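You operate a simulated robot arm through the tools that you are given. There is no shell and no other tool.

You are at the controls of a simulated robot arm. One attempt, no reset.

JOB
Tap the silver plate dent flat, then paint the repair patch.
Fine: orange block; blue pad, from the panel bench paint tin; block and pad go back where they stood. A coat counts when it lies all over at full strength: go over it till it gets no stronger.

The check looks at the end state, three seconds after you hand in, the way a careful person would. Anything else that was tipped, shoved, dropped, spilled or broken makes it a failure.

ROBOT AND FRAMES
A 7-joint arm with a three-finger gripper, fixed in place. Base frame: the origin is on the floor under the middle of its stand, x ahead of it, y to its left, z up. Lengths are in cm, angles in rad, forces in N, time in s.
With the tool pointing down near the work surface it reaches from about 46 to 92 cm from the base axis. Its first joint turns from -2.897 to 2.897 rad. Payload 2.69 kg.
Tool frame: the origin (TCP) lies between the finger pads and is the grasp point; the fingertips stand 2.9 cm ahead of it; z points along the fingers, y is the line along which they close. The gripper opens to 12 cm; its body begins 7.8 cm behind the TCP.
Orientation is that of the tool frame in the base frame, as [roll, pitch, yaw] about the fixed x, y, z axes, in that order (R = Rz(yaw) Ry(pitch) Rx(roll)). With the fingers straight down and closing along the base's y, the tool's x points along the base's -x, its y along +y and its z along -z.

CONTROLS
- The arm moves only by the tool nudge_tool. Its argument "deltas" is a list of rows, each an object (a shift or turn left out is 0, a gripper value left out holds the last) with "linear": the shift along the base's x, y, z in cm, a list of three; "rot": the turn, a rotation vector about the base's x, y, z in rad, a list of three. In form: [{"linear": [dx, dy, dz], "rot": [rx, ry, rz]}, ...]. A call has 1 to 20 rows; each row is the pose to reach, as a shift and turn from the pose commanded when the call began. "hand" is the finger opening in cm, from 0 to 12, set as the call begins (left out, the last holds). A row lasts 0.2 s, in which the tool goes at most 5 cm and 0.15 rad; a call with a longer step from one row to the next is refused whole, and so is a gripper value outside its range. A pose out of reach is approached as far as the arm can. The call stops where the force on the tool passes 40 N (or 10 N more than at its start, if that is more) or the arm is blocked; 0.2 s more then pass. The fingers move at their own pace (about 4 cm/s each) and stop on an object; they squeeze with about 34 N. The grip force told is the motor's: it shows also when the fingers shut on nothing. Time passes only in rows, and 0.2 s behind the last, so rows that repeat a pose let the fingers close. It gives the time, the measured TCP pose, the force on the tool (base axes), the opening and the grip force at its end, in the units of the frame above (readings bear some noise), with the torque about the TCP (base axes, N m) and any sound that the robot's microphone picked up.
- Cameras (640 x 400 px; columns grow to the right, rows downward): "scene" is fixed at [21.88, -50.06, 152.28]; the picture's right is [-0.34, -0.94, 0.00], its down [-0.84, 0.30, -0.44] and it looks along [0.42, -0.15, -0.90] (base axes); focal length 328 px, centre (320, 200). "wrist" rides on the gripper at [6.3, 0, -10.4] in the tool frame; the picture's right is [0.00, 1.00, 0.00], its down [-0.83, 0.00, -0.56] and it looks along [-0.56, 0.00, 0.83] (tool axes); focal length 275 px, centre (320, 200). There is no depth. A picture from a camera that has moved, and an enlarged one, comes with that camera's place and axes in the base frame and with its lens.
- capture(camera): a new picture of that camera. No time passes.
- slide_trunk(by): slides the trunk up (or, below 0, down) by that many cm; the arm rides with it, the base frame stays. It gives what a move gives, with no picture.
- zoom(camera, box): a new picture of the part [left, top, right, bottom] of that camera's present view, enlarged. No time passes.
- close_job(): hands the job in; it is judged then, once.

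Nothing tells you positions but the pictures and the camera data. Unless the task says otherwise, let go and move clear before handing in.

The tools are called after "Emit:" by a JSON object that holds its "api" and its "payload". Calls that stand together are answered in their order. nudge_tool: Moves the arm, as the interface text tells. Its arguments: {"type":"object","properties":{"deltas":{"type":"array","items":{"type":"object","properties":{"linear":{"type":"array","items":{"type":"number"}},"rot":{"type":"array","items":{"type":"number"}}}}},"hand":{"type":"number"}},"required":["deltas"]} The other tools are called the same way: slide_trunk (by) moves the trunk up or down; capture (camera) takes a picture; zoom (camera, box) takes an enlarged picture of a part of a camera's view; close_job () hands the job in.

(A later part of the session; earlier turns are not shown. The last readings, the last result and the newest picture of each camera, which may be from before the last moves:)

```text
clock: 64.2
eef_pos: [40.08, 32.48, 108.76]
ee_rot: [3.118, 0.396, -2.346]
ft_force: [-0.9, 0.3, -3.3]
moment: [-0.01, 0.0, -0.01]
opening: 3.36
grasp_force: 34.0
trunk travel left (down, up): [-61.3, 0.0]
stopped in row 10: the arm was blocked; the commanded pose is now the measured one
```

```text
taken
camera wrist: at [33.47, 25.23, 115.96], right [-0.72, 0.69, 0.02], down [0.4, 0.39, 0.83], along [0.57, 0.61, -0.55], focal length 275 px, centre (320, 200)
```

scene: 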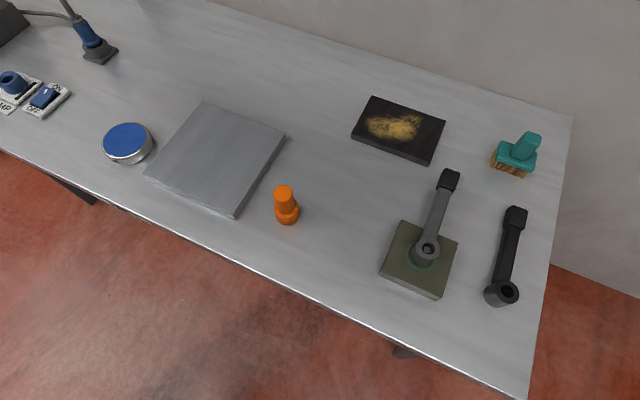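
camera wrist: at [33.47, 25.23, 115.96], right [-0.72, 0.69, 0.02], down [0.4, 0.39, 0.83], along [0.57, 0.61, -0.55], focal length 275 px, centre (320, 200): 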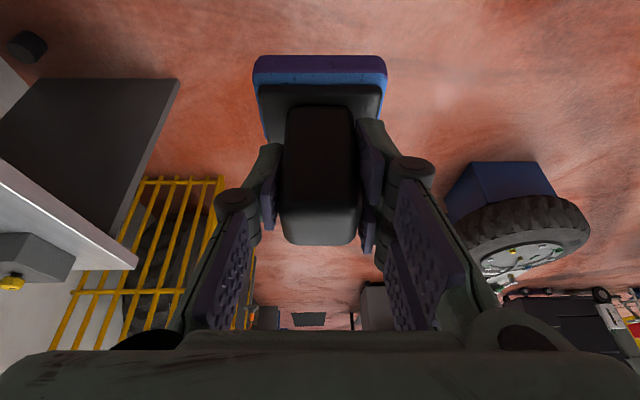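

Something blocks the arm body here, so I'll back off a little right away. From there I'll only turn the wrist to look further left.

Emit:
{"api": "nudge_tool", "payload": {"deltas": [{"linear": [1.5, -3, 0]}, {"linear": [3.5, -7, 0]}, {"linear": [5, -10, 0], "rot": [0, 0, 0.13]}, {"linear": [5, -10, 0], "rot": [0, 0, 0.26]}, {"linear": [5, -10, 0], "rot": [0, 0, 0.39]}, {"linear": [5, -10, 0], "rot": [0, 0, 0.52]}, {"linear": [5, -10, 0], "rot": [0, 0, 0.65]}, {"linear": [5, -10, 0], "rot": [0, 0, 0.78]}, {"linear": [5, -10, 0], "rot": [0, 0, 0.78]}]}}

Emit:
{"api": "capture", "payload": {"camera": "wrist"}}

Emit:
{"api": "capture", "payload": {"camera": "scene"}}

```text
clock: 66.2
eef_pos: [45.13, 22.74, 108.58]
ee_rot: [3.127, 0.371, -1.557]
ft_force: [0.7, -0.9, -2.4]
moment: [-0.03, 0.02, 0.0]
opening: 3.36
grasp_force: 33.9
trunk travel left (down, up): [-61.3, 0.0]
```

```text
taken
camera wrist: at [45.27, 13.06, 115.93], right [-1.0, -0.02, 0.01], down [-0.01, 0.57, 0.82], along [-0.03, 0.82, -0.57], focal length 275 px, centre (320, 200)
```

wrist: 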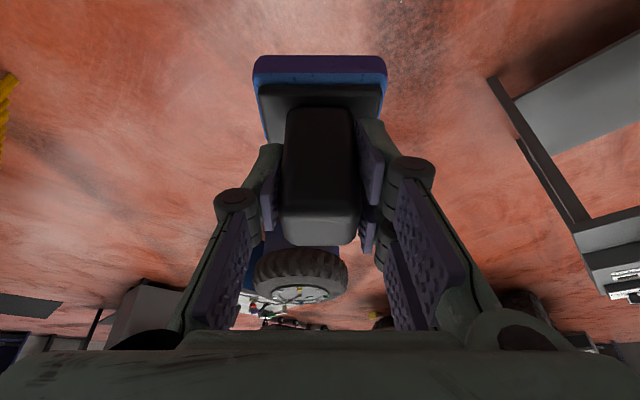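

```text
taken
```

scene: 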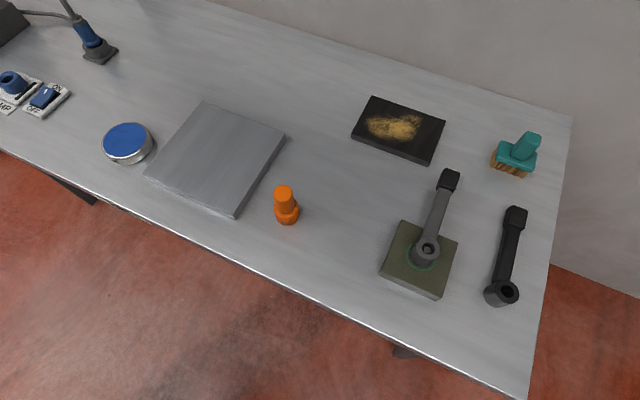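

Emit:
{"api": "zoom", "payload": {"camera": "wrist", "box": [460, 20, 640, 320]}}

Emit:
{"api": "nudge_tool", "payload": {"deltas": [{"linear": [0, 0, 0], "rot": [0, 0, 0.13]}, {"linear": [0, 0, 0], "rot": [0, 0, 0.26]}, {"linear": [0, 0, 0], "rot": [0, 0, 0.39]}, {"linear": [0, 0, 0], "rot": [0, 0, 0.5]}, {"linear": [0, 0, 0], "rot": [0, 0, 0.5]}]}}

Emit:
{"api": "capture", "payload": {"camera": "wrist"}}

```text
1.33 times, centred on (550, 170) of wrist
camera zoom: at [45.27, 13.06, 115.93], right [-1.0, -0.02, 0.01], down [-0.01, 0.57, 0.82], along [-0.03, 0.82, -0.57], focal length 367 px, centre (13, 240)
```

zoom: 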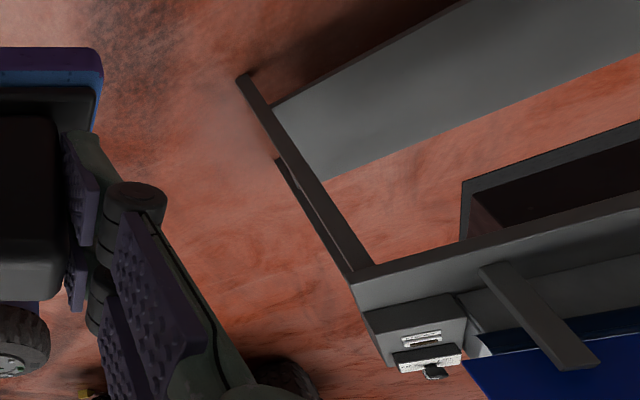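

```text
clock: 67.2
eef_pos: [44.72, 23.23, 106.75]
ee_rot: [3.094, 0.247, -1.108]
ft_force: [0.3, -0.3, -2.5]
moment: [0.01, 0.01, 0.0]
opening: 3.38
grasp_force: 34.1
trunk travel left (down, up): [-61.3, 0.0]
stopped in row 4: the arm was blocked; the commanded pose is now the measured one
```

```text
taken
camera wrist: at [49.05, 15.72, 115.16], right [-0.89, -0.46, 0.04], down [-0.28, 0.61, 0.74], along [-0.37, 0.65, -0.67], focal length 275 px, centre (320, 200)
```

wrist: 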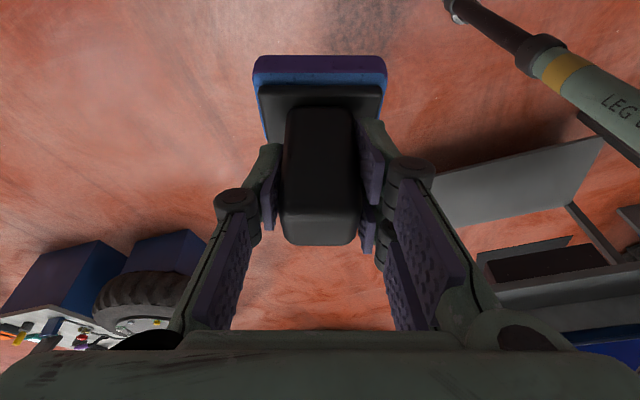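

The rest of the room is far-off furniture, and nothing paintable is within reach there. I'll swing back toward the bench, bring the hand orientation back, and re-examine the plate.

Emit:
{"api": "nudge_tool", "payload": {"deltas": [{"linear": [0, 0, 0], "rot": [0, 0, -0.13]}, {"linear": [0, 0, 1], "rot": [0, 0, -0.27]}, {"linear": [1, -3, 1.5], "rot": [0, 0, -0.41]}, {"linear": [2.5, -7, 1.5], "rot": [0, 0, -0.55]}, {"linear": [4, -11, 1.5], "rot": [0, 0, -0.69]}, {"linear": [5, -15, 1.5], "rot": [0, 0, -0.83]}, {"linear": [6, -19, 1.5], "rot": [0, 0, -0.97]}, {"linear": [6.5, -23, 1.5], "rot": [0, 0, -1.11]}, {"linear": [7, -27, 1.5], "rot": [0, 0, -1.25]}, {"linear": [7, -31, 1.5], "rot": [0, 0, -1.39]}, {"linear": [7, -35, 1.5], "rot": [0, 0, -1.53]}, {"linear": [7, -39, 1.5], "rot": [0, 0, -1.67]}, {"linear": [7, -43, 1.5], "rot": [0, 0, -1.81]}, {"linear": [7, -43, 1.5], "rot": [0, 0, -1.81]}]}}

```text
clock: 70.2
eef_pos: [51.8, -19.89, 108.24]
ee_rot: [3.095, 0.25, -2.919]
ft_force: [0.4, -0.2, -2.6]
moment: [0.0, -0.04, 0.01]
opening: 3.38
grasp_force: 34.3
trunk travel left (down, up): [-61.3, 0.0]
```

Emit:
{"api": "nudge_tool", "payload": {"deltas": [{"linear": [0, 0, 0], "rot": [-0.0043, -0.0779, -0.009]}, {"linear": [0, 0, 0], "rot": [-0.0087, -0.1558, -0.0181]}, {"linear": [0, 0, 0], "rot": [-0.0087, -0.1558, -0.0181]}]}}

Emit:
{"api": "nudge_tool", "payload": {"deltas": [{"linear": [1.5, -2, 0], "rot": [0, 0, -0.13]}, {"linear": [3, -4, 0], "rot": [0, 0, -0.26]}, {"linear": [4.5, -6, 0], "rot": [0, 0, -0.39]}, {"linear": [6, -8, 0], "rot": [0, 0, -0.52]}, {"linear": [7.5, -10, -0.5], "rot": [0, 0, -0.65]}, {"linear": [9, -12, -1], "rot": [0, 0, -0.78]}, {"linear": [10, -14, -1.5], "rot": [0, 0, -0.9]}, {"linear": [10, -15, -2], "rot": [0, 0, -1.007]}, {"linear": [10, -15, -2], "rot": [0, 0, -1.007]}]}}

Emit:
{"api": "capture", "payload": {"camera": "wrist"}}

Emit:
{"api": "capture", "payload": {"camera": "scene"}}

```text
clock: 71.0
eef_pos: [51.65, -19.69, 108.24]
ee_rot: [-3.141, 0.401, -2.92]
ft_force: [-0.1, -0.8, -2.2]
moment: [0.01, 0.02, 0.01]
opening: 3.33
grasp_force: 34.0
trunk travel left (down, up): [-61.3, 0.0]
```

```text
clock: 73.0
eef_pos: [61.8, -34.74, 106.24]
ee_rot: [3.141, 0.399, 2.355]
ft_force: [0.4, 0.3, -1.7]
moment: [-0.01, 0.03, 0.03]
opening: 3.35
grasp_force: 34.2
trunk travel left (down, up): [-61.3, 0.0]
```

```text
taken
camera wrist: at [54.75, -27.78, 113.36], right [0.71, 0.71, 0.0], down [0.39, -0.39, 0.84], along [0.59, -0.59, -0.55], focal length 275 px, centre (320, 200)
```

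wrist: 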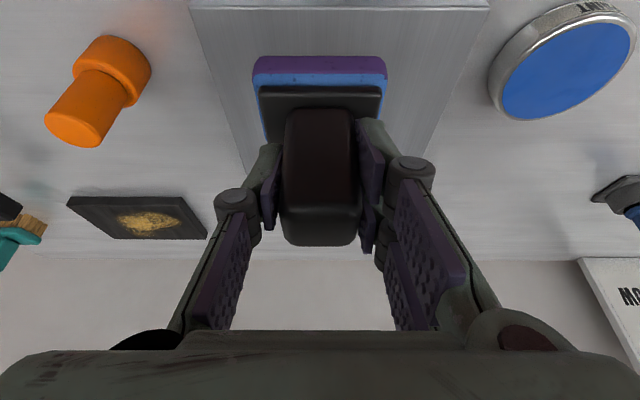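

```text
taken
```

scene: 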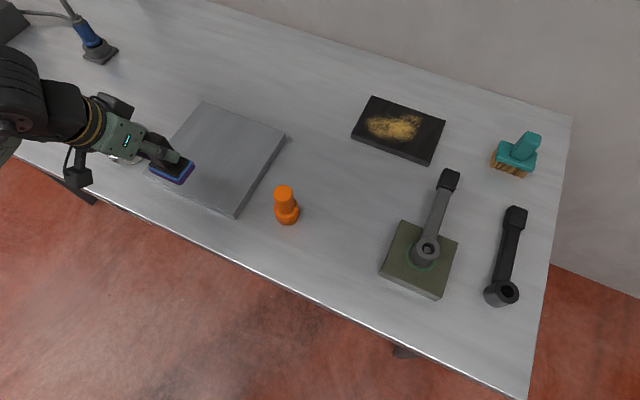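

Orientation is restored and the plate is in clear view. I'll zoom right in on the former dent area.

Emit:
{"api": "zoom", "payload": {"camera": "scene", "box": [180, 100, 290, 180]}}

Emit:
{"api": "zoom", "payload": {"camera": "scene", "box": [140, 98, 290, 220]}}

Emit:
{"api": "zoom", "payload": {"camera": "scene", "box": [345, 90, 450, 170]}}

```text
5.00 times, centred on (235, 140) of scene
camera zoom: at [21.88, -50.06, 152.28], right [-0.34, -0.94, 0.0], down [-0.84, 0.3, -0.44], along [0.42, -0.15, -0.9], focal length 1640 px, centre (745, 500)
```

zoom: 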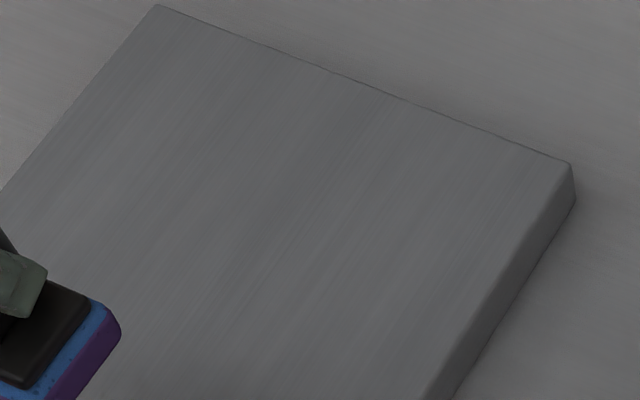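

```text
3.28 times, centred on (215, 159) of scene
camera zoom: at [21.88, -50.06, 152.28], right [-0.34, -0.94, 0.0], down [-0.84, 0.3, -0.44], along [0.42, -0.15, -0.9], focal length 1076 px, centre (664, 334)
```

zoom: 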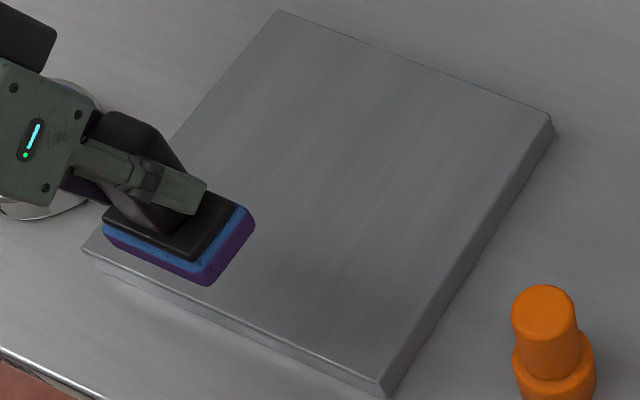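

```text
5.00 times, centred on (398, 130) of scene
camera zoom: at [21.88, -50.06, 152.28], right [-0.34, -0.94, 0.0], down [-0.84, 0.3, -0.44], along [0.42, -0.15, -0.9], focal length 1640 px, centre (-68, 550)
```

zoom: 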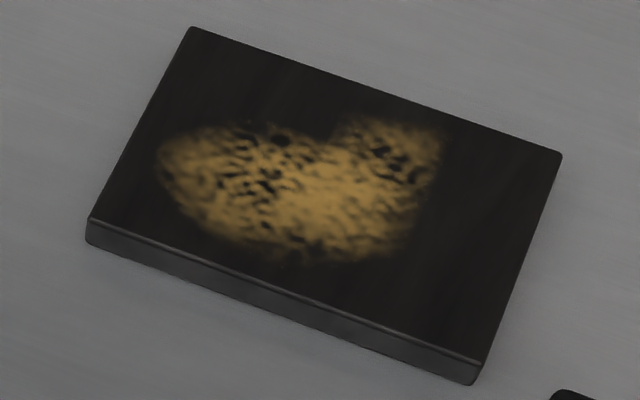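

There's no trace of paint on the plate. Before drawing conclusions I'll repeat there with longer, slower strokes across the flattened area and look again.

Emit:
{"api": "nudge_tool", "payload": {"deltas": [{"linear": [3.3, -0.8, 0]}, {"linear": [6.6, -1.6, -2]}, {"linear": [9.9, -2.4, -5]}, {"linear": [13, -3.2, -8]}, {"linear": [13, -3.2, -9.2]}, {"linear": [13, -3.2, -9.5]}, {"linear": [13, -3.2, -9.65]}, {"linear": [13, -3.2, -9.65]}]}}

```text
clock: 74.8
eef_pos: [74.8, -38.0, 96.68]
ee_rot: [-3.141, 0.399, 2.356]
ft_force: [0.2, 0.3, -2.8]
moment: [0.01, -0.03, -0.01]
opening: 3.35
grasp_force: 34.5
trunk travel left (down, up): [-61.3, 0.0]
```

Emit:
{"api": "nudge_tool", "payload": {"deltas": [{"linear": [0, 0, -0.1]}, {"linear": [0, 0, -0.2]}, {"linear": [0.4, -0.4, -0.22]}, {"linear": [0.8, -0.8, -0.22]}, {"linear": [1.2, -1.2, -0.22]}, {"linear": [1.6, -1.6, -0.22]}, {"linear": [2.0, -2.0, -0.22]}, {"linear": [1.5, -1.5, -0.22]}, {"linear": [1.0, -1.0, -0.22]}, {"linear": [0.5, -0.5, -0.22]}, {"linear": [0, 0, -0.22]}, {"linear": [-0.5, 0.5, -0.22]}, {"linear": [-1.0, 1.0, -0.22]}, {"linear": [-1.5, 1.5, -0.22]}, {"linear": [-2.0, 2.0, -0.22]}, {"linear": [-1.5, 1.5, -0.22]}, {"linear": [-1.0, 1.0, -0.22]}, {"linear": [-0.5, 0.5, -0.22]}, {"linear": [0, 0, -0.22]}]}}

Emit:
{"api": "nudge_tool", "payload": {"deltas": [{"linear": [0, 0, 0.5]}, {"linear": [0, 0, 2]}, {"linear": [-3, 0, 4]}, {"linear": [-6.5, 1, 6]}, {"linear": [-10, 2, 8]}, {"linear": [-13, 3.2, 9]}, {"linear": [-13, 3.2, 9]}]}}

Emit:
{"api": "zoom", "payload": {"camera": "scene", "box": [140, 98, 290, 220]}}

Emit:
{"api": "capture", "payload": {"camera": "wrist"}}

```text
clock: 78.8
eef_pos: [74.7, -37.84, 96.38]
ee_rot: [-3.14, 0.399, 2.356]
ft_force: [-0.5, 0.1, -1.0]
moment: [0.01, -0.03, 0.0]
opening: 3.32
grasp_force: 33.5
trunk travel left (down, up): [-61.3, 0.0]
```

```text
clock: 80.3
eef_pos: [61.74, -34.87, 105.18]
ee_rot: [3.141, 0.401, 2.355]
ft_force: [0.4, -0.2, -2.0]
moment: [0.02, 0.01, -0.01]
opening: 3.36
grasp_force: 33.6
trunk travel left (down, up): [-61.3, 0.0]
```

```text
3.28 times, centred on (215, 159) of scene
camera zoom: at [21.88, -50.06, 152.28], right [-0.34, -0.94, 0.0], down [-0.84, 0.3, -0.44], along [0.42, -0.15, -0.9], focal length 1076 px, centre (664, 334)
```

zoom: 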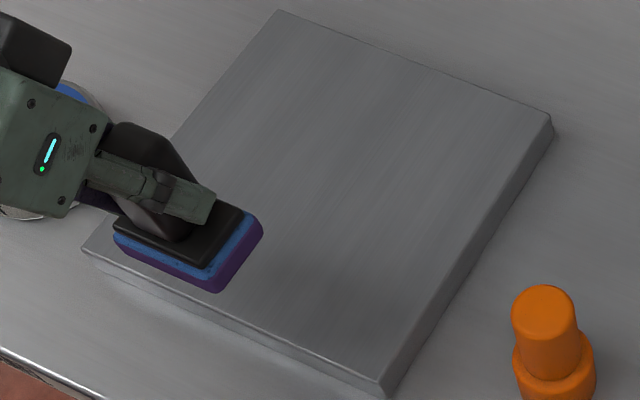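

```text
taken
camera wrist: at [54.75, -27.91, 112.32], right [0.7, 0.71, 0.0], down [0.39, -0.39, 0.84], along [0.59, -0.59, -0.55], focal length 275 px, centre (320, 200)
```

wrist: 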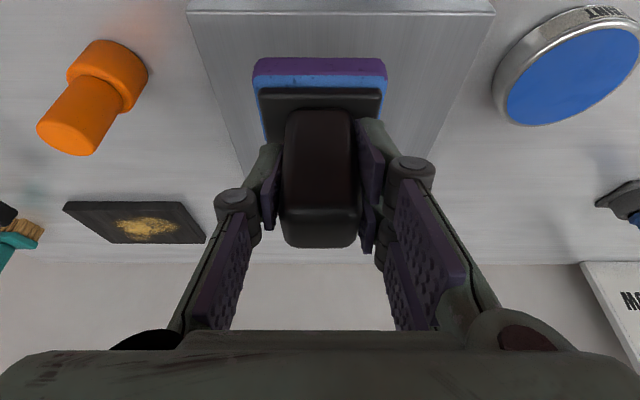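

Still nothing, so the plate simply takes no paint. The only visible patch is the yellow-tan one on the black panel, which must be the repair patch (filler). It lies at radius 101–111 cm, so I need to learn how far the arm reaches with a stronger outward tilt, and I'll test that in the air.

Emit:
{"api": "nudge_tool", "payload": {"deltas": [{"linear": [-1, -4, 1]}, {"linear": [-2, -8.5, 2]}, {"linear": [-3, -13, 2.5]}, {"linear": [-4, -17.5, 3]}, {"linear": [-5, -22, 3]}, {"linear": [-6, -26.5, 3]}, {"linear": [-7, -30, 3]}, {"linear": [-7, -30, 3]}]}}

Emit:
{"api": "nudge_tool", "payload": {"deltas": [{"linear": [0, 0, 0], "rot": [-0.099, -0.099, 0]}, {"linear": [0, 0, 0], "rot": [-0.198, -0.198, 0]}, {"linear": [0, 0, 0], "rot": [-0.297, -0.297, 0]}, {"linear": [0, 0, 0], "rot": [-0.396, -0.396, 0]}, {"linear": [0, 0, 0], "rot": [-0.495, -0.495, 0]}, {"linear": [0, 0, 0], "rot": [-0.566, -0.566, 0]}, {"linear": [0, 0, 0], "rot": [-0.566, -0.566, 0]}]}}

Emit:
{"api": "capture", "payload": {"camera": "wrist"}}

Emit:
{"api": "capture", "payload": {"camera": "scene"}}

```text
clock: 82.2
eef_pos: [54.63, -64.79, 108.39]
ee_rot: [3.141, 0.399, 2.358]
ft_force: [-0.6, 0.1, -3.1]
moment: [0.01, 0.02, 0.0]
opening: 3.37
grasp_force: 33.8
trunk travel left (down, up): [-61.3, 0.0]
```

```text
clock: 83.8
eef_pos: [54.82, -64.83, 108.4]
ee_rot: [3.139, 1.204, 2.354]
ft_force: [0.4, 0.9, -2.8]
moment: [0.05, 0.07, -0.01]
opening: 3.35
grasp_force: 34.4
trunk travel left (down, up): [-61.3, 0.0]
```

```text
taken
camera wrist: at [46.22, -56.34, 106.22], right [0.71, 0.71, 0.0], down [-0.15, 0.16, 0.98], along [0.69, -0.69, 0.22], focal length 275 px, centre (320, 200)
```

wrist: 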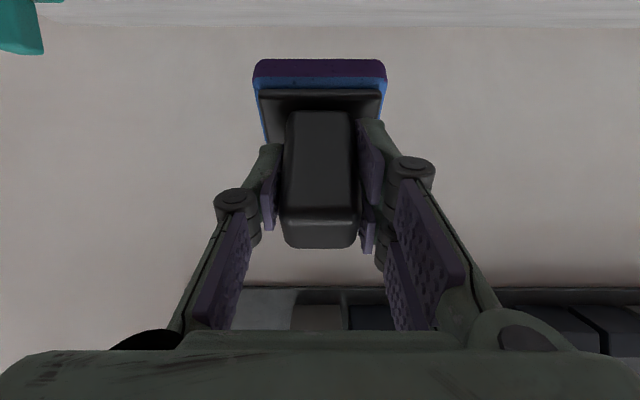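

```text
taken
```

scene: 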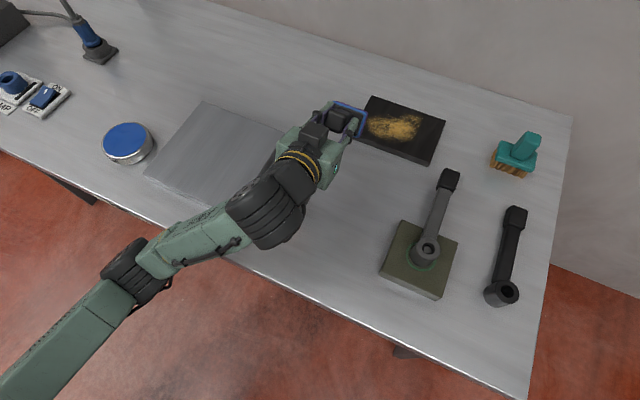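

The tilt of 1.2 works. I'll extend outward at this tilt, high above everything, to find the limit.

Emit:
{"api": "nudge_tool", "payload": {"deltas": [{"linear": [2, -2.8, -0.5]}, {"linear": [4, -5.6, -1]}, {"linear": [6, -8.4, -1.5]}, {"linear": [8, -11.2, -2]}, {"linear": [10, -14, -2.5]}, {"linear": [12, -16.8, -3]}, {"linear": [12, -19, -3]}, {"linear": [12, -19, -3]}]}}

Emit:
{"api": "capture", "payload": {"camera": "scene"}}

```text
clock: 85.5
eef_pos: [65.79, -81.5, 105.03]
ee_rot: [3.141, 1.201, 2.354]
ft_force: [0.2, -0.5, -2.2]
moment: [0.07, 0.08, -0.02]
opening: 3.35
grasp_force: 34.2
out of reach, approached as far as the arm can: row 6, 7, 8
trunk travel left (down, up): [-61.3, 0.0]
```

```text
taken
```

scene: 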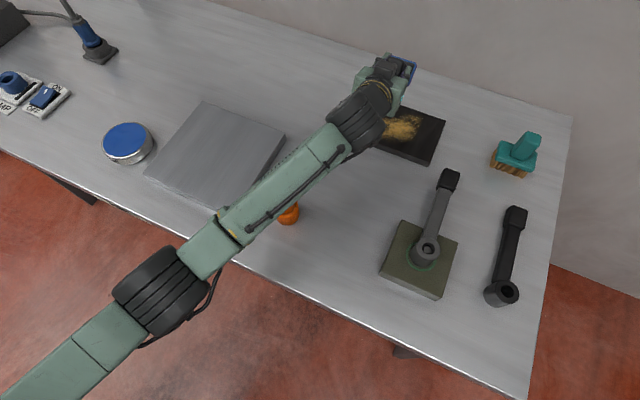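

The reach limit at this tilt is about 105 cm. Before pursuing that, I'll check the rest of the bench carefully for any other mark that could be a repair patch.

Emit:
{"api": "zoom", "payload": {"camera": "scene", "box": [370, 160, 470, 310]}}

Emit:
{"api": "zoom", "payload": {"camera": "scene", "box": [470, 110, 580, 320]}}

Emit:
{"api": "zoom", "payload": {"camera": "scene", "box": [0, 0, 120, 130]}}

Emit:
{"api": "zoom", "payload": {"camera": "scene", "box": [120, 90, 300, 230]}}

Emit:
{"api": "capture", "payload": {"camera": "wrist"}}

```text
2.67 times, centred on (420, 235) of scene
camera zoom: at [21.88, -50.06, 152.28], right [-0.34, -0.94, 0.0], down [-0.84, 0.3, -0.44], along [0.42, -0.15, -0.9], focal length 875 px, centre (53, 107)
```

zoom: 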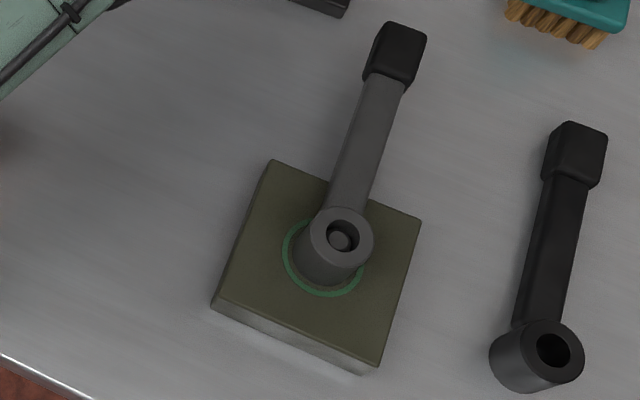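

```text
1.90 times, centred on (525, 215) of scene
camera zoom: at [21.88, -50.06, 152.28], right [-0.34, -0.94, 0.0], down [-0.84, 0.3, -0.44], along [0.42, -0.15, -0.9], focal length 625 px, centre (-70, 171)
```

zoom: 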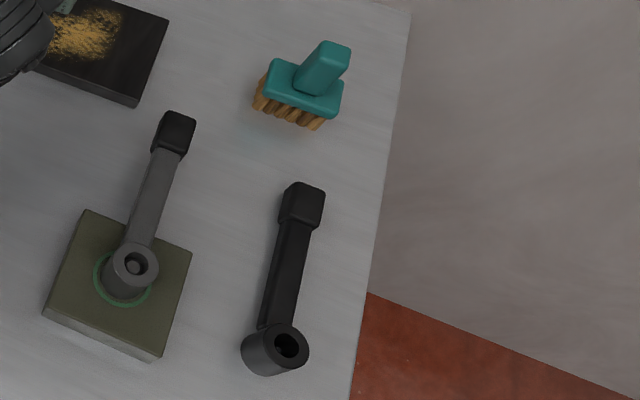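

```text
3.08 times, centred on (60, 65) of scene
camera zoom: at [21.88, -50.06, 152.28], right [-0.34, -0.94, 0.0], down [-0.84, 0.3, -0.44], along [0.42, -0.15, -0.9], focal length 1009 px, centre (1120, 615)
```

zoom: 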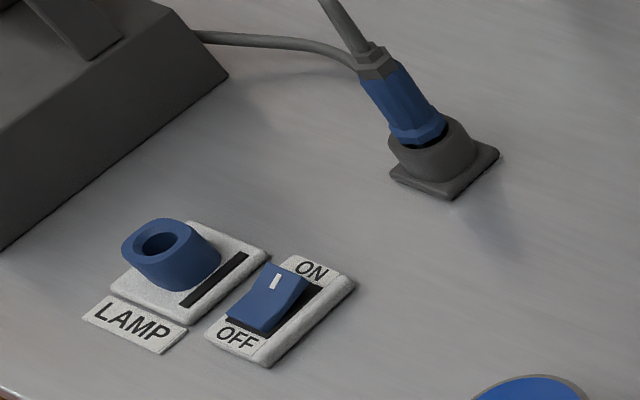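

```text
2.86 times, centred on (210, 160) of scene
camera zoom: at [21.88, -50.06, 152.28], right [-0.34, -0.94, 0.0], down [-0.84, 0.3, -0.44], along [0.42, -0.15, -0.9], focal length 937 px, centre (634, 314)
```

zoom: 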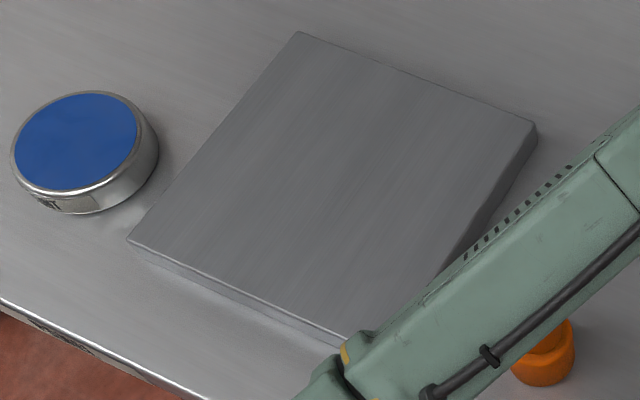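

```text
taken
camera wrist: at [57.38, -72.97, 102.83], right [0.71, 0.71, 0.0], down [-0.15, 0.16, 0.98], along [0.69, -0.69, 0.22], focal length 275 px, centre (320, 200)
```

wrist: 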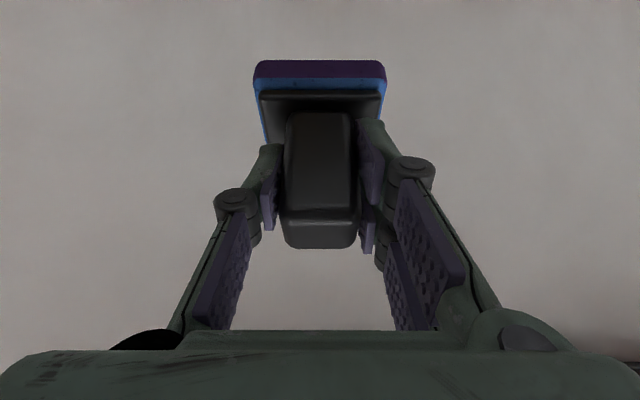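

The plate is clean and there is no other patch on the bench. There's some lettering on the bench's front edge, so I'll read it.

Emit:
{"api": "zoom", "payload": {"camera": "scene", "box": [100, 190, 180, 240]}}

Emit:
{"api": "zoom", "payload": {"camera": "scene", "box": [360, 320, 460, 380]}}

Emit:
{"api": "zoom", "payload": {"camera": "scene", "box": [30, 160, 130, 230]}}

```text
8.00 times, centred on (140, 215) of scene
camera zoom: at [21.88, -50.06, 152.28], right [-0.34, -0.94, 0.0], down [-0.84, 0.3, -0.44], along [0.42, -0.15, -0.9], focal length 2624 px, centre (1760, 80)
```

zoom: 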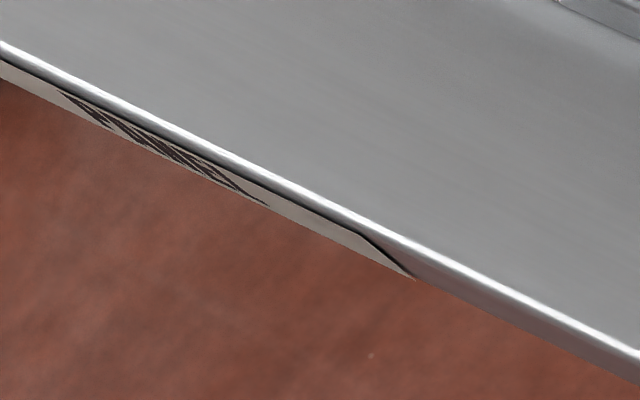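

```text
6.40 times, centred on (410, 350) of scene
camera zoom: at [21.88, -50.06, 152.28], right [-0.34, -0.94, 0.0], down [-0.84, 0.3, -0.44], along [0.42, -0.15, -0.9], focal length 2099 px, centre (-256, -760)
```

zoom: 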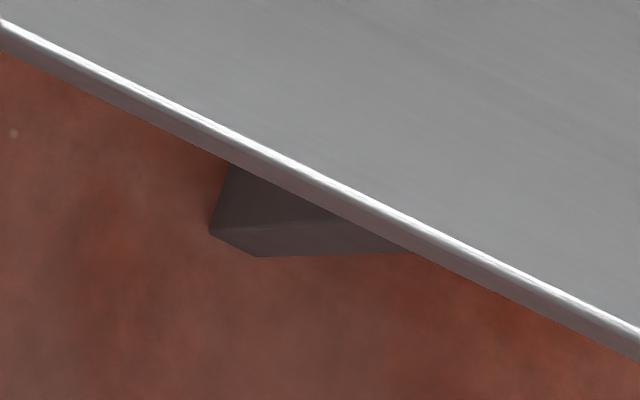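

```text
5.71 times, centred on (80, 195) of scene
camera zoom: at [21.88, -50.06, 152.28], right [-0.34, -0.94, 0.0], down [-0.84, 0.3, -0.44], along [0.42, -0.15, -0.9], focal length 1874 px, centre (1691, 229)
```

zoom: 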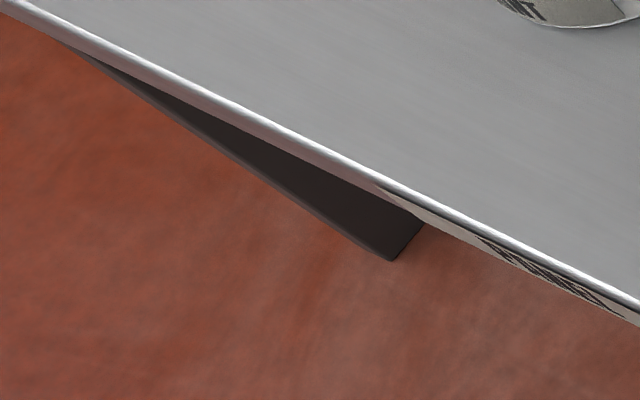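

The label is only a bench sign, so the tan patch on the black panel is the one "repair patch" in sight. Painting it needs the hand nearly horizontal, so I'll put the pad back in its place and regrasp it at a much steeper tilt. First I'll retract and undo the extra tilt.

Emit:
{"api": "nudge_tool", "payload": {"deltas": [{"linear": [-2.5, 4, 1]}, {"linear": [-5, 8, 2]}, {"linear": [-7.5, 12, 3]}, {"linear": [-11, 16.5, 3.4]}, {"linear": [-11, 16.5, 3.4]}]}}

Emit:
{"api": "nudge_tool", "payload": {"deltas": [{"linear": [0, 0, 0], "rot": [0.099, 0.099, 0]}, {"linear": [0, 0, 0], "rot": [0.198, 0.198, 0]}, {"linear": [0, 0, 0], "rot": [0.297, 0.297, 0]}, {"linear": [0, 0, 0], "rot": [0.396, 0.396, 0]}, {"linear": [0, 0, 0], "rot": [0.495, 0.495, 0]}, {"linear": [0, 0, 0], "rot": [0.566, 0.566, 0]}, {"linear": [0, 0, 0], "rot": [0.566, 0.566, 0]}]}}

```text
refused: row 4 steps farther than a row can; nothing moved
```

```text
clock: 87.2
eef_pos: [60.79, -68.66, 100.89]
ee_rot: [3.142, 0.399, 2.355]
ft_force: [0.1, -1.3, -2.6]
moment: [0.02, 0.02, 0.0]
opening: 3.37
grasp_force: 34.2
out of reach, approached as far as the arm can: row 1, 2, 3, 4, 5, 6, 7
trunk travel left (down, up): [-61.3, 0.0]
```

One call was refused, and the arm swung inward while untilting, but no contact forces showed. I'll check the scene.

Emit:
{"api": "capture", "payload": {"camera": "scene"}}

Emit:
{"api": "capture", "payload": {"camera": "wrist"}}

```text
taken
```

scene: 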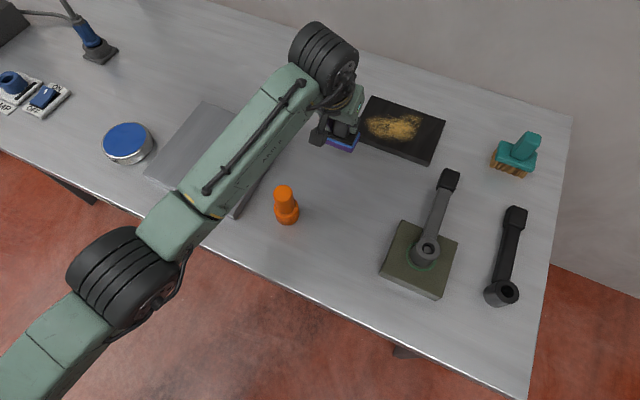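

```text
taken
camera wrist: at [53.8, -61.69, 108.04], right [0.7, 0.71, 0.0], down [0.39, -0.39, 0.83], along [0.59, -0.59, -0.55], focal length 275 px, centre (320, 200)
```

wrist: 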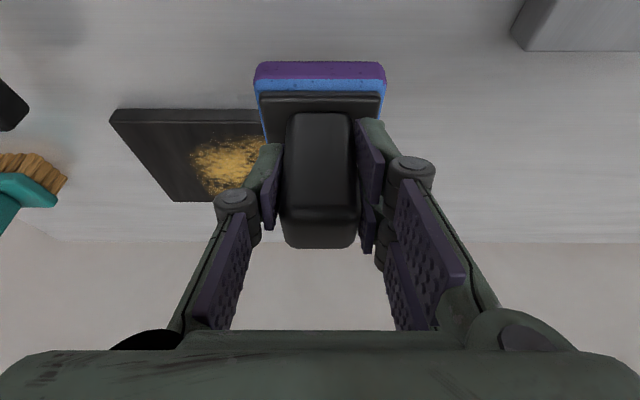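

Nothing was disturbed. Before regrasping, a cheap check: at tilt 1.0 the pad's inner edge can lightly touch the tan patch, which will show whether it takes paint. I'll move above the panel at that tilt.

Emit:
{"api": "nudge_tool", "payload": {"deltas": [{"linear": [-0.5, 0, 1.5], "rot": [-0.099, -0.099, 0]}, {"linear": [-1, -0.5, 3], "rot": [-0.198, -0.198, 0]}, {"linear": [-1, -1.5, 4], "rot": [-0.297, -0.297, 0]}, {"linear": [-1, -3, 4], "rot": [-0.396, -0.396, 0]}, {"linear": [-1, -5, 4], "rot": [-0.424, -0.424, 0]}, {"linear": [-1, -8, 4], "rot": [-0.424, -0.424, 0]}, {"linear": [-0.5, -11, 4], "rot": [-0.424, -0.424, 0]}, {"linear": [0.4, -13, 4], "rot": [-0.424, -0.424, 0]}, {"linear": [0.4, -13, 4], "rot": [-0.424, -0.424, 0]}]}}

Emit:
{"api": "capture", "payload": {"camera": "scene"}}

Emit:
{"api": "capture", "payload": {"camera": "wrist"}}

```text
clock: 89.2
eef_pos: [60.98, -80.68, 104.45]
ee_rot: [-3.141, 1.003, 2.354]
ft_force: [-0.2, 0.7, -3.3]
moment: [0.05, 0.06, 0.05]
opening: 3.37
grasp_force: 34.3
out of reach, approached as far as the arm can: row 8, 9
trunk travel left (down, up): [-61.3, 0.0]
```

```text
taken
```

scene: 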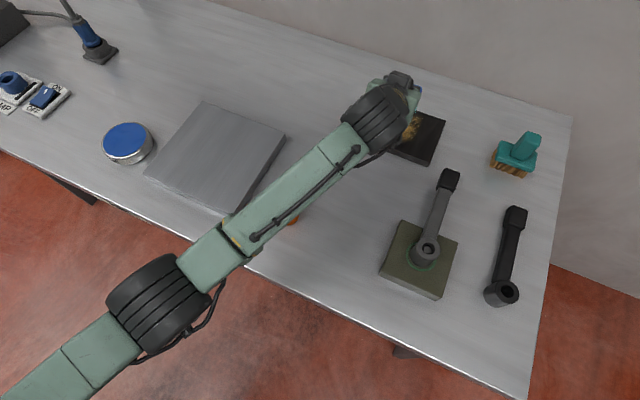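

```text
taken
camera wrist: at [52.3, -72.16, 104.76], right [0.71, 0.71, 0.0], down [-0.01, 0.02, 1.0], along [0.71, -0.71, 0.02], focal length 275 px, centre (320, 200)
```

wrist: 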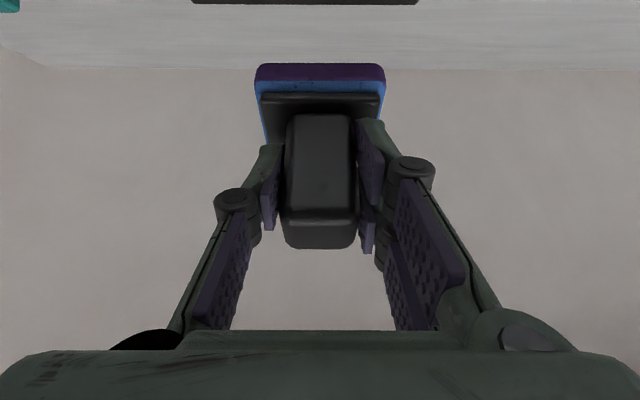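

The pad edge is above the near side of the patch. I'll descend toward a light touch in guarded steps.

Emit:
{"api": "nudge_tool", "payload": {"deltas": [{"linear": [0, 0, -2.5]}, {"linear": [0, 0, -5]}, {"linear": [0, 0, -7]}, {"linear": [0, 0, -7.6]}, {"linear": [0, 0, -7.6]}]}}

Emit:
{"api": "nudge_tool", "payload": {"deltas": [{"linear": [0, 0, -0.2]}, {"linear": [0, 0, -0.4]}, {"linear": [0, 0, -0.5]}, {"linear": [0, 0, -0.5]}]}}

```text
clock: 90.3
eef_pos: [61.03, -80.58, 96.6]
ee_rot: [-3.142, 1.001, 2.356]
ft_force: [0.4, -0.3, -3.0]
moment: [0.05, 0.08, 0.01]
opening: 3.34
grasp_force: 33.9
trunk travel left (down, up): [-61.3, 0.0]
```

```text
clock: 91.3
eef_pos: [61.02, -80.76, 96.18]
ee_rot: [3.14, 0.998, 2.354]
ft_force: [-0.2, 0.2, -2.4]
moment: [0.1, 0.08, 0.0]
opening: 3.34
grasp_force: 34.0
trunk travel left (down, up): [-61.3, 0.0]
```

Emit:
{"api": "capture", "payload": {"camera": "wrist"}}

Emit:
{"api": "zoom", "payload": {"camera": "scene", "box": [340, 60, 460, 170]}}

Emit:
{"api": "nudge_tool", "payload": {"deltas": [{"linear": [0, 0, -0.15]}, {"linear": [0, 0, -0.3]}, {"linear": [0, 0, -0.4]}, {"linear": [0, 0, -0.4]}]}}

```text
taken
camera wrist: at [52.39, -72.15, 96.49], right [0.71, 0.71, 0.0], down [-0.01, 0.02, 1.0], along [0.71, -0.71, 0.02], focal length 275 px, centre (320, 200)
```

wrist: 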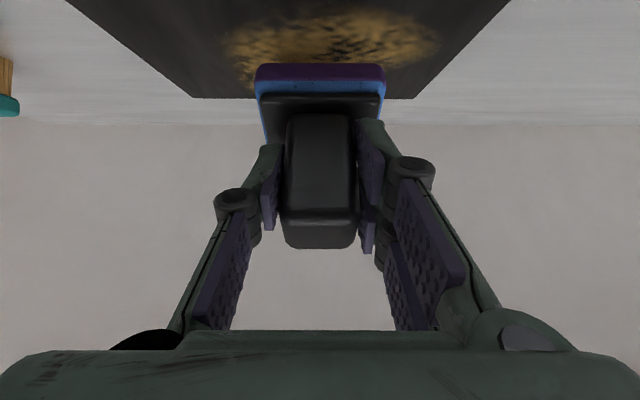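

```text
3.64 times, centred on (400, 115) of scene
camera zoom: at [21.88, -50.06, 152.28], right [-0.34, -0.94, 0.0], down [-0.84, 0.3, -0.44], along [0.42, -0.15, -0.9], focal length 1193 px, centre (29, 509)
```

zoom: 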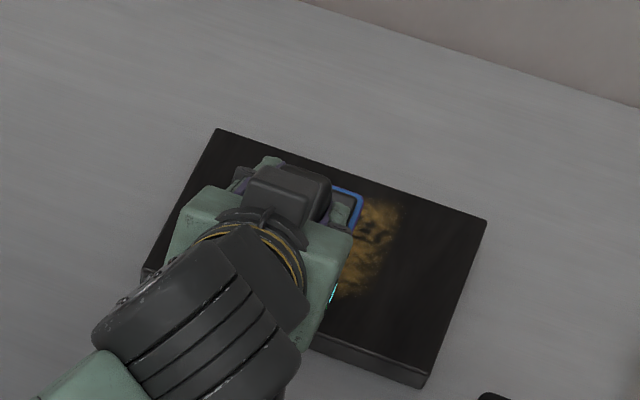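

```text
clock: 92.3
eef_pos: [61.12, -80.68, 95.73]
ee_rot: [3.141, 1.001, 2.355]
ft_force: [-0.7, -0.4, -1.8]
moment: [0.08, 0.08, 0.02]
opening: 3.34
grasp_force: 33.9
trunk travel left (down, up): [-61.3, 0.0]
```

Emit:
{"api": "nudge_tool", "payload": {"deltas": [{"linear": [0, 0, -0.15]}, {"linear": [0, 0, -0.3]}, {"linear": [0, 0, -0.4]}, {"linear": [0, 0, -0.4]}]}}

Emit:
{"api": "capture", "payload": {"camera": "wrist"}}

```text
clock: 93.3
eef_pos: [61.02, -80.75, 95.39]
ee_rot: [-3.141, 1.002, 2.354]
ft_force: [0.6, 0.2, -3.0]
moment: [0.03, 0.08, 0.04]
opening: 3.38
grasp_force: 34.4
trunk travel left (down, up): [-61.3, 0.0]
```

```text
taken
camera wrist: at [52.36, -72.16, 95.68], right [0.71, 0.71, 0.0], down [-0.01, 0.02, 1.0], along [0.71, -0.71, 0.02], focal length 275 px, centre (320, 200)
```

wrist: 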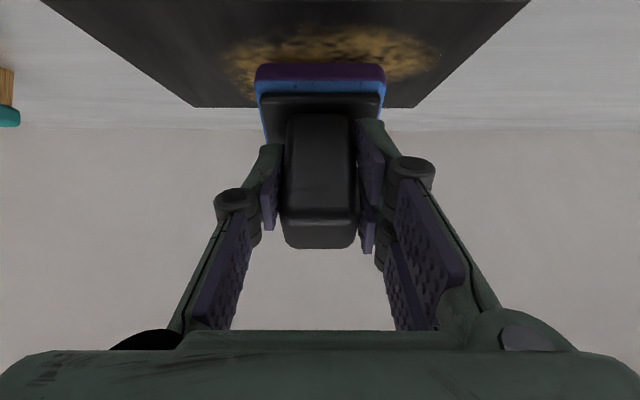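

Emit:
{"api": "nudge_tool", "payload": {"deltas": [{"linear": [0, 0, -0.2]}, {"linear": [0, 0, -0.4]}, {"linear": [0, 0, -0.6]}, {"linear": [0, 0, -0.7]}, {"linear": [0, 0, -0.7]}]}}

Emit:
{"api": "capture", "payload": {"camera": "wrist"}}

```text
clock: 94.5
eef_pos: [61.0, -80.7, 95.0]
ee_rot: [-3.14, 1.004, 2.357]
ft_force: [1.6, -2.0, 6.6]
moment: [-0.19, -0.41, -0.03]
opening: 3.36
grasp_force: 33.7
trunk travel left (down, up): [-61.3, 0.0]
```

```text
taken
camera wrist: at [52.34, -72.11, 95.25], right [0.71, 0.71, 0.0], down [-0.01, 0.02, 1.0], along [0.71, -0.71, 0.02], focal length 275 px, centre (320, 200)
```

wrist: 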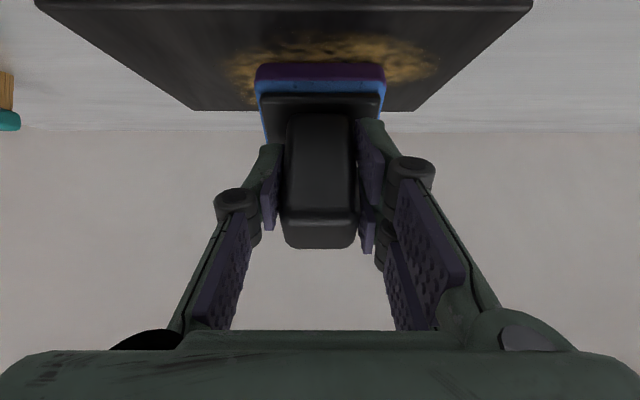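

The edge touches the patch with about 9 N. I'll lift slightly and look for any paint mark.

Emit:
{"api": "nudge_tool", "payload": {"deltas": [{"linear": [0, 0, 0.5]}, {"linear": [0, 0, 2]}, {"linear": [0, 0, 4]}, {"linear": [-1.5, 1.5, 6]}, {"linear": [-4, 4, 7]}, {"linear": [-7, 7, 8]}, {"linear": [-7, 7, 8]}]}}

Emit:
{"api": "capture", "payload": {"camera": "scene"}}

Emit:
{"api": "zoom", "payload": {"camera": "scene", "box": [345, 80, 455, 170]}}

Emit:
{"api": "capture", "payload": {"camera": "wrist"}}

```text
clock: 96.2
eef_pos: [54.04, -73.63, 102.79]
ee_rot: [3.138, 0.999, 2.354]
ft_force: [0.4, 0.7, -1.4]
moment: [0.07, 0.04, -0.02]
opening: 3.39
grasp_force: 33.9
trunk travel left (down, up): [-61.3, 0.0]
```

```text
taken
```

scene: 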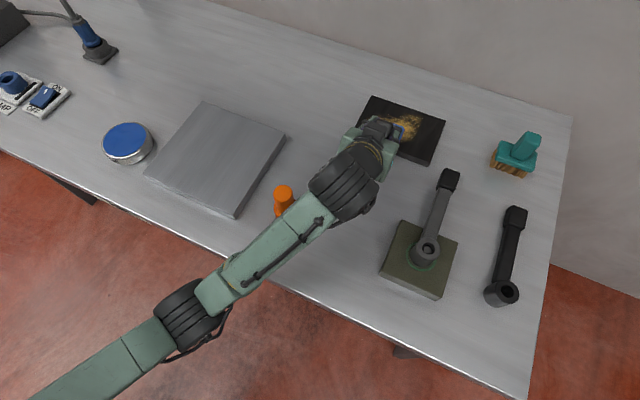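

```text
4.44 times, centred on (400, 125) of scene
camera zoom: at [21.88, -50.06, 152.28], right [-0.34, -0.94, 0.0], down [-0.84, 0.3, -0.44], along [0.42, -0.15, -0.9], focal length 1458 px, centre (-36, 533)
```

zoom: 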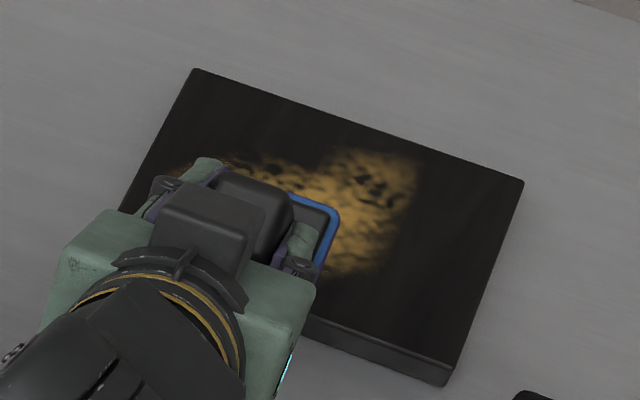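

```text
taken
camera wrist: at [45.31, -65.07, 102.95], right [0.71, 0.71, 0.0], down [-0.01, 0.01, 1.0], along [0.71, -0.71, 0.02], focal length 275 px, centre (320, 200)
```

wrist: 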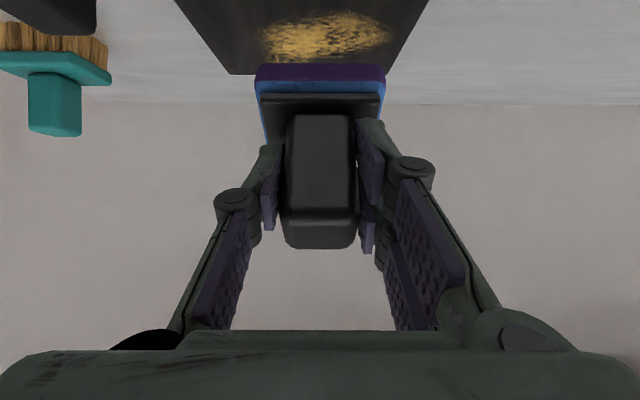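

Emit:
{"api": "zoom", "payload": {"camera": "wrist", "box": [170, 0, 450, 90]}}

Emit:
{"api": "zoom", "payload": {"camera": "wrist", "box": [240, 0, 400, 70]}}

```text
2.29 times, centred on (310, 45) of wrist
camera zoom: at [45.31, -65.07, 102.95], right [0.71, 0.71, 0.0], down [-0.01, 0.01, 1.0], along [0.71, -0.71, 0.02], focal length 629 px, centre (343, 554)
```

zoom: 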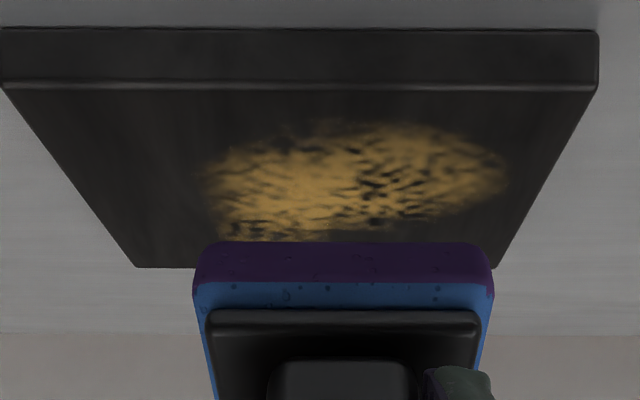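

```text
4.00 times, centred on (320, 35) of wrist
camera zoom: at [45.31, -65.07, 102.95], right [0.71, 0.71, 0.0], down [-0.01, 0.01, 1.0], along [0.71, -0.71, 0.02], focal length 1101 px, centre (320, 860)
```

zoom: 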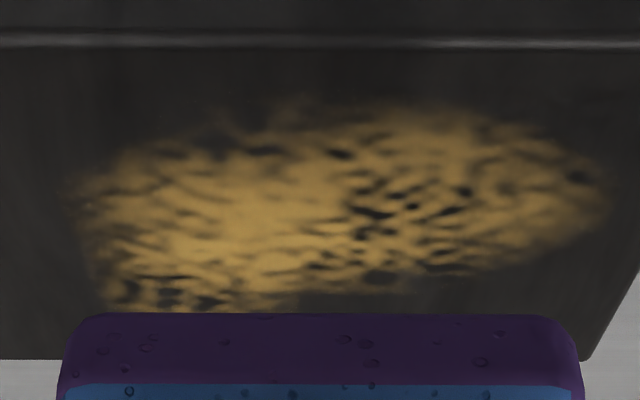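

No mark there either, though an edge touch is weak evidence. The wall behind the bench hasn't been properly seen yet, so I'll scan it with the wrist camera for another patch.

Emit:
{"api": "nudge_tool", "payload": {"deltas": [{"linear": [-2, 2, 1], "rot": [0, 0, 0]}, {"linear": [-5, 5, 2.5], "rot": [0, 0, 0.1]}, {"linear": [-8, 8, 4], "rot": [0, 0, 0.24]}, {"linear": [-10, 11, 5], "rot": [0, 0, 0.38]}, {"linear": [-10, 14, 5], "rot": [0, 0, 0.52]}, {"linear": [-10, 17, 5], "rot": [0, 0, 0.66]}, {"linear": [-10, 17, 5], "rot": [0, 0, 0.66]}]}}

Emit:
{"api": "capture", "payload": {"camera": "wrist"}}

```text
clock: 97.8
eef_pos: [43.93, -56.64, 107.71]
ee_rot: [3.14, 1.0, 3.016]
ft_force: [0.2, 0.1, -1.8]
moment: [0.02, 0.08, 0.02]
opening: 3.35
grasp_force: 33.6
trunk travel left (down, up): [-61.3, 0.0]
```

```text
taken
camera wrist: at [31.87, -55.22, 107.99], right [0.12, 0.99, 0.0], down [-0.02, 0.01, 1.0], along [0.99, -0.12, 0.02], focal length 275 px, centre (320, 200)
```

wrist: 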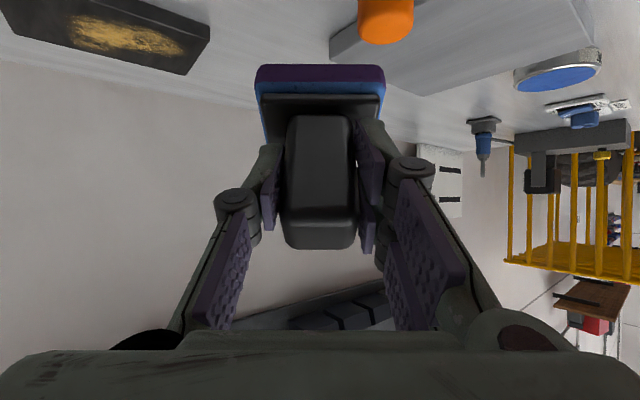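

Emit:
{"api": "zoom", "payload": {"camera": "wrist", "box": [400, 60, 640, 220]}}

Emit:
{"api": "zoom", "payload": {"camera": "wrist", "box": [0, 0, 260, 120]}}

Emit:
{"api": "zoom", "payload": {"camera": "wrist", "box": [400, 130, 500, 230]}}

```text
2.50 times, centred on (520, 140) of wrist
camera zoom: at [31.87, -55.22, 107.99], right [0.12, 0.99, 0.0], down [-0.02, 0.01, 1.0], along [0.99, -0.12, 0.02], focal length 688 px, centre (-180, 350)
```

zoom: 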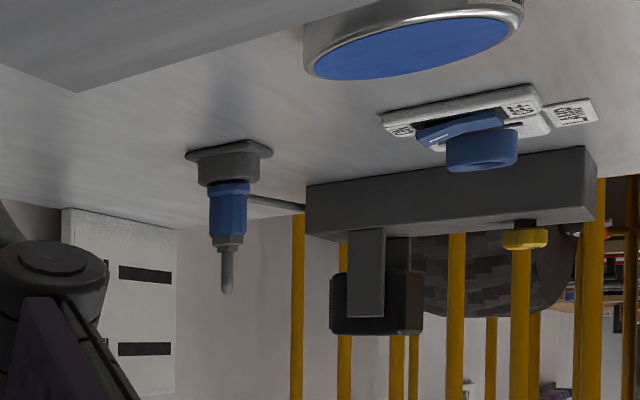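

```text
2.46 times, centred on (130, 60) of wrist
camera zoom: at [31.87, -55.22, 107.99], right [0.12, 0.99, 0.0], down [-0.02, 0.01, 1.0], along [0.99, -0.12, 0.02], focal length 678 px, centre (788, 545)
```

zoom: 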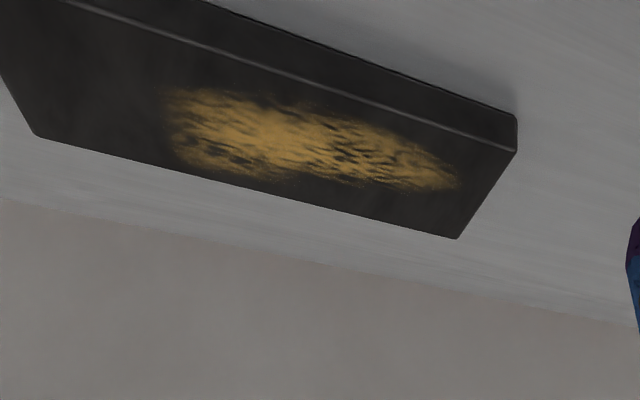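

```text
4.00 times, centred on (450, 180) of wrist
camera zoom: at [31.87, -55.22, 107.99], right [0.12, 0.99, 0.0], down [-0.02, 0.01, 1.0], along [0.99, -0.12, 0.02], focal length 1101 px, centre (-200, 280)
```

zoom: 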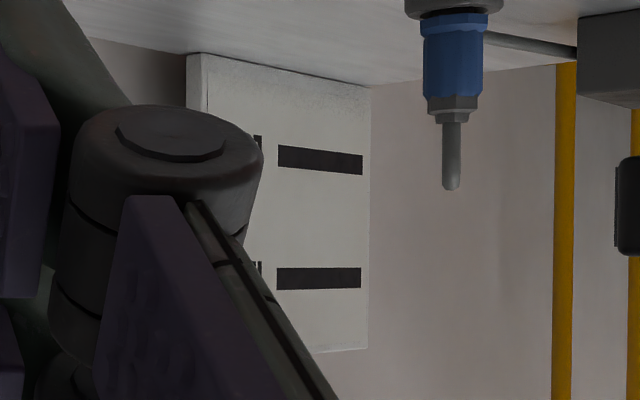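

Emit:
{"api": "nudge_tool", "payload": {"deltas": [{"linear": [0, 0, 0], "rot": [0, 0, -0.14]}, {"linear": [0, 0, 0], "rot": [0, 0, -0.28]}, {"linear": [0, 0, 0], "rot": [0, 0, -0.42]}, {"linear": [0, 0, 0], "rot": [0, 0, -0.56]}, {"linear": [0, 0, 0], "rot": [0, 0, -0.7]}, {"linear": [0, 0, 0], "rot": [0, 0, -0.84]}, {"linear": [0, 0, 0], "rot": [0, 0, -0.98]}, {"linear": [0, 0, 0], "rot": [0, 0, -1.12]}, {"linear": [0, 0, 0], "rot": [0, 0, -1.26]}, {"linear": [0, 0, 0], "rot": [0, 0, -1.4]}, {"linear": [0, 0, 0], "rot": [0, 0, -1.4]}]}}

Emit:
{"api": "capture", "payload": {"camera": "wrist"}}

```text
clock: 100.2
eef_pos: [43.99, -56.82, 107.72]
ee_rot: [-3.14, 0.999, 1.612]
ft_force: [0.0, -0.7, -2.0]
moment: [0.06, 0.01, 0.03]
opening: 3.37
grasp_force: 33.9
trunk travel left (down, up): [-61.3, 0.0]
```

```text
taken
camera wrist: at [43.44, -44.55, 108.03], right [1.0, 0.05, 0.0], down [0.0, 0.02, 1.0], along [0.05, -1.0, 0.02], focal length 275 px, centre (320, 200)
```

wrist: 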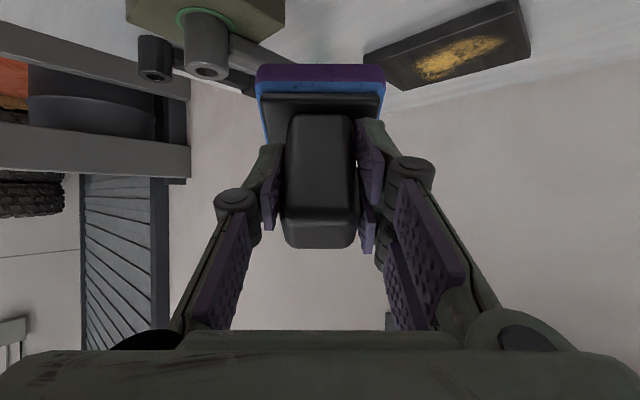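

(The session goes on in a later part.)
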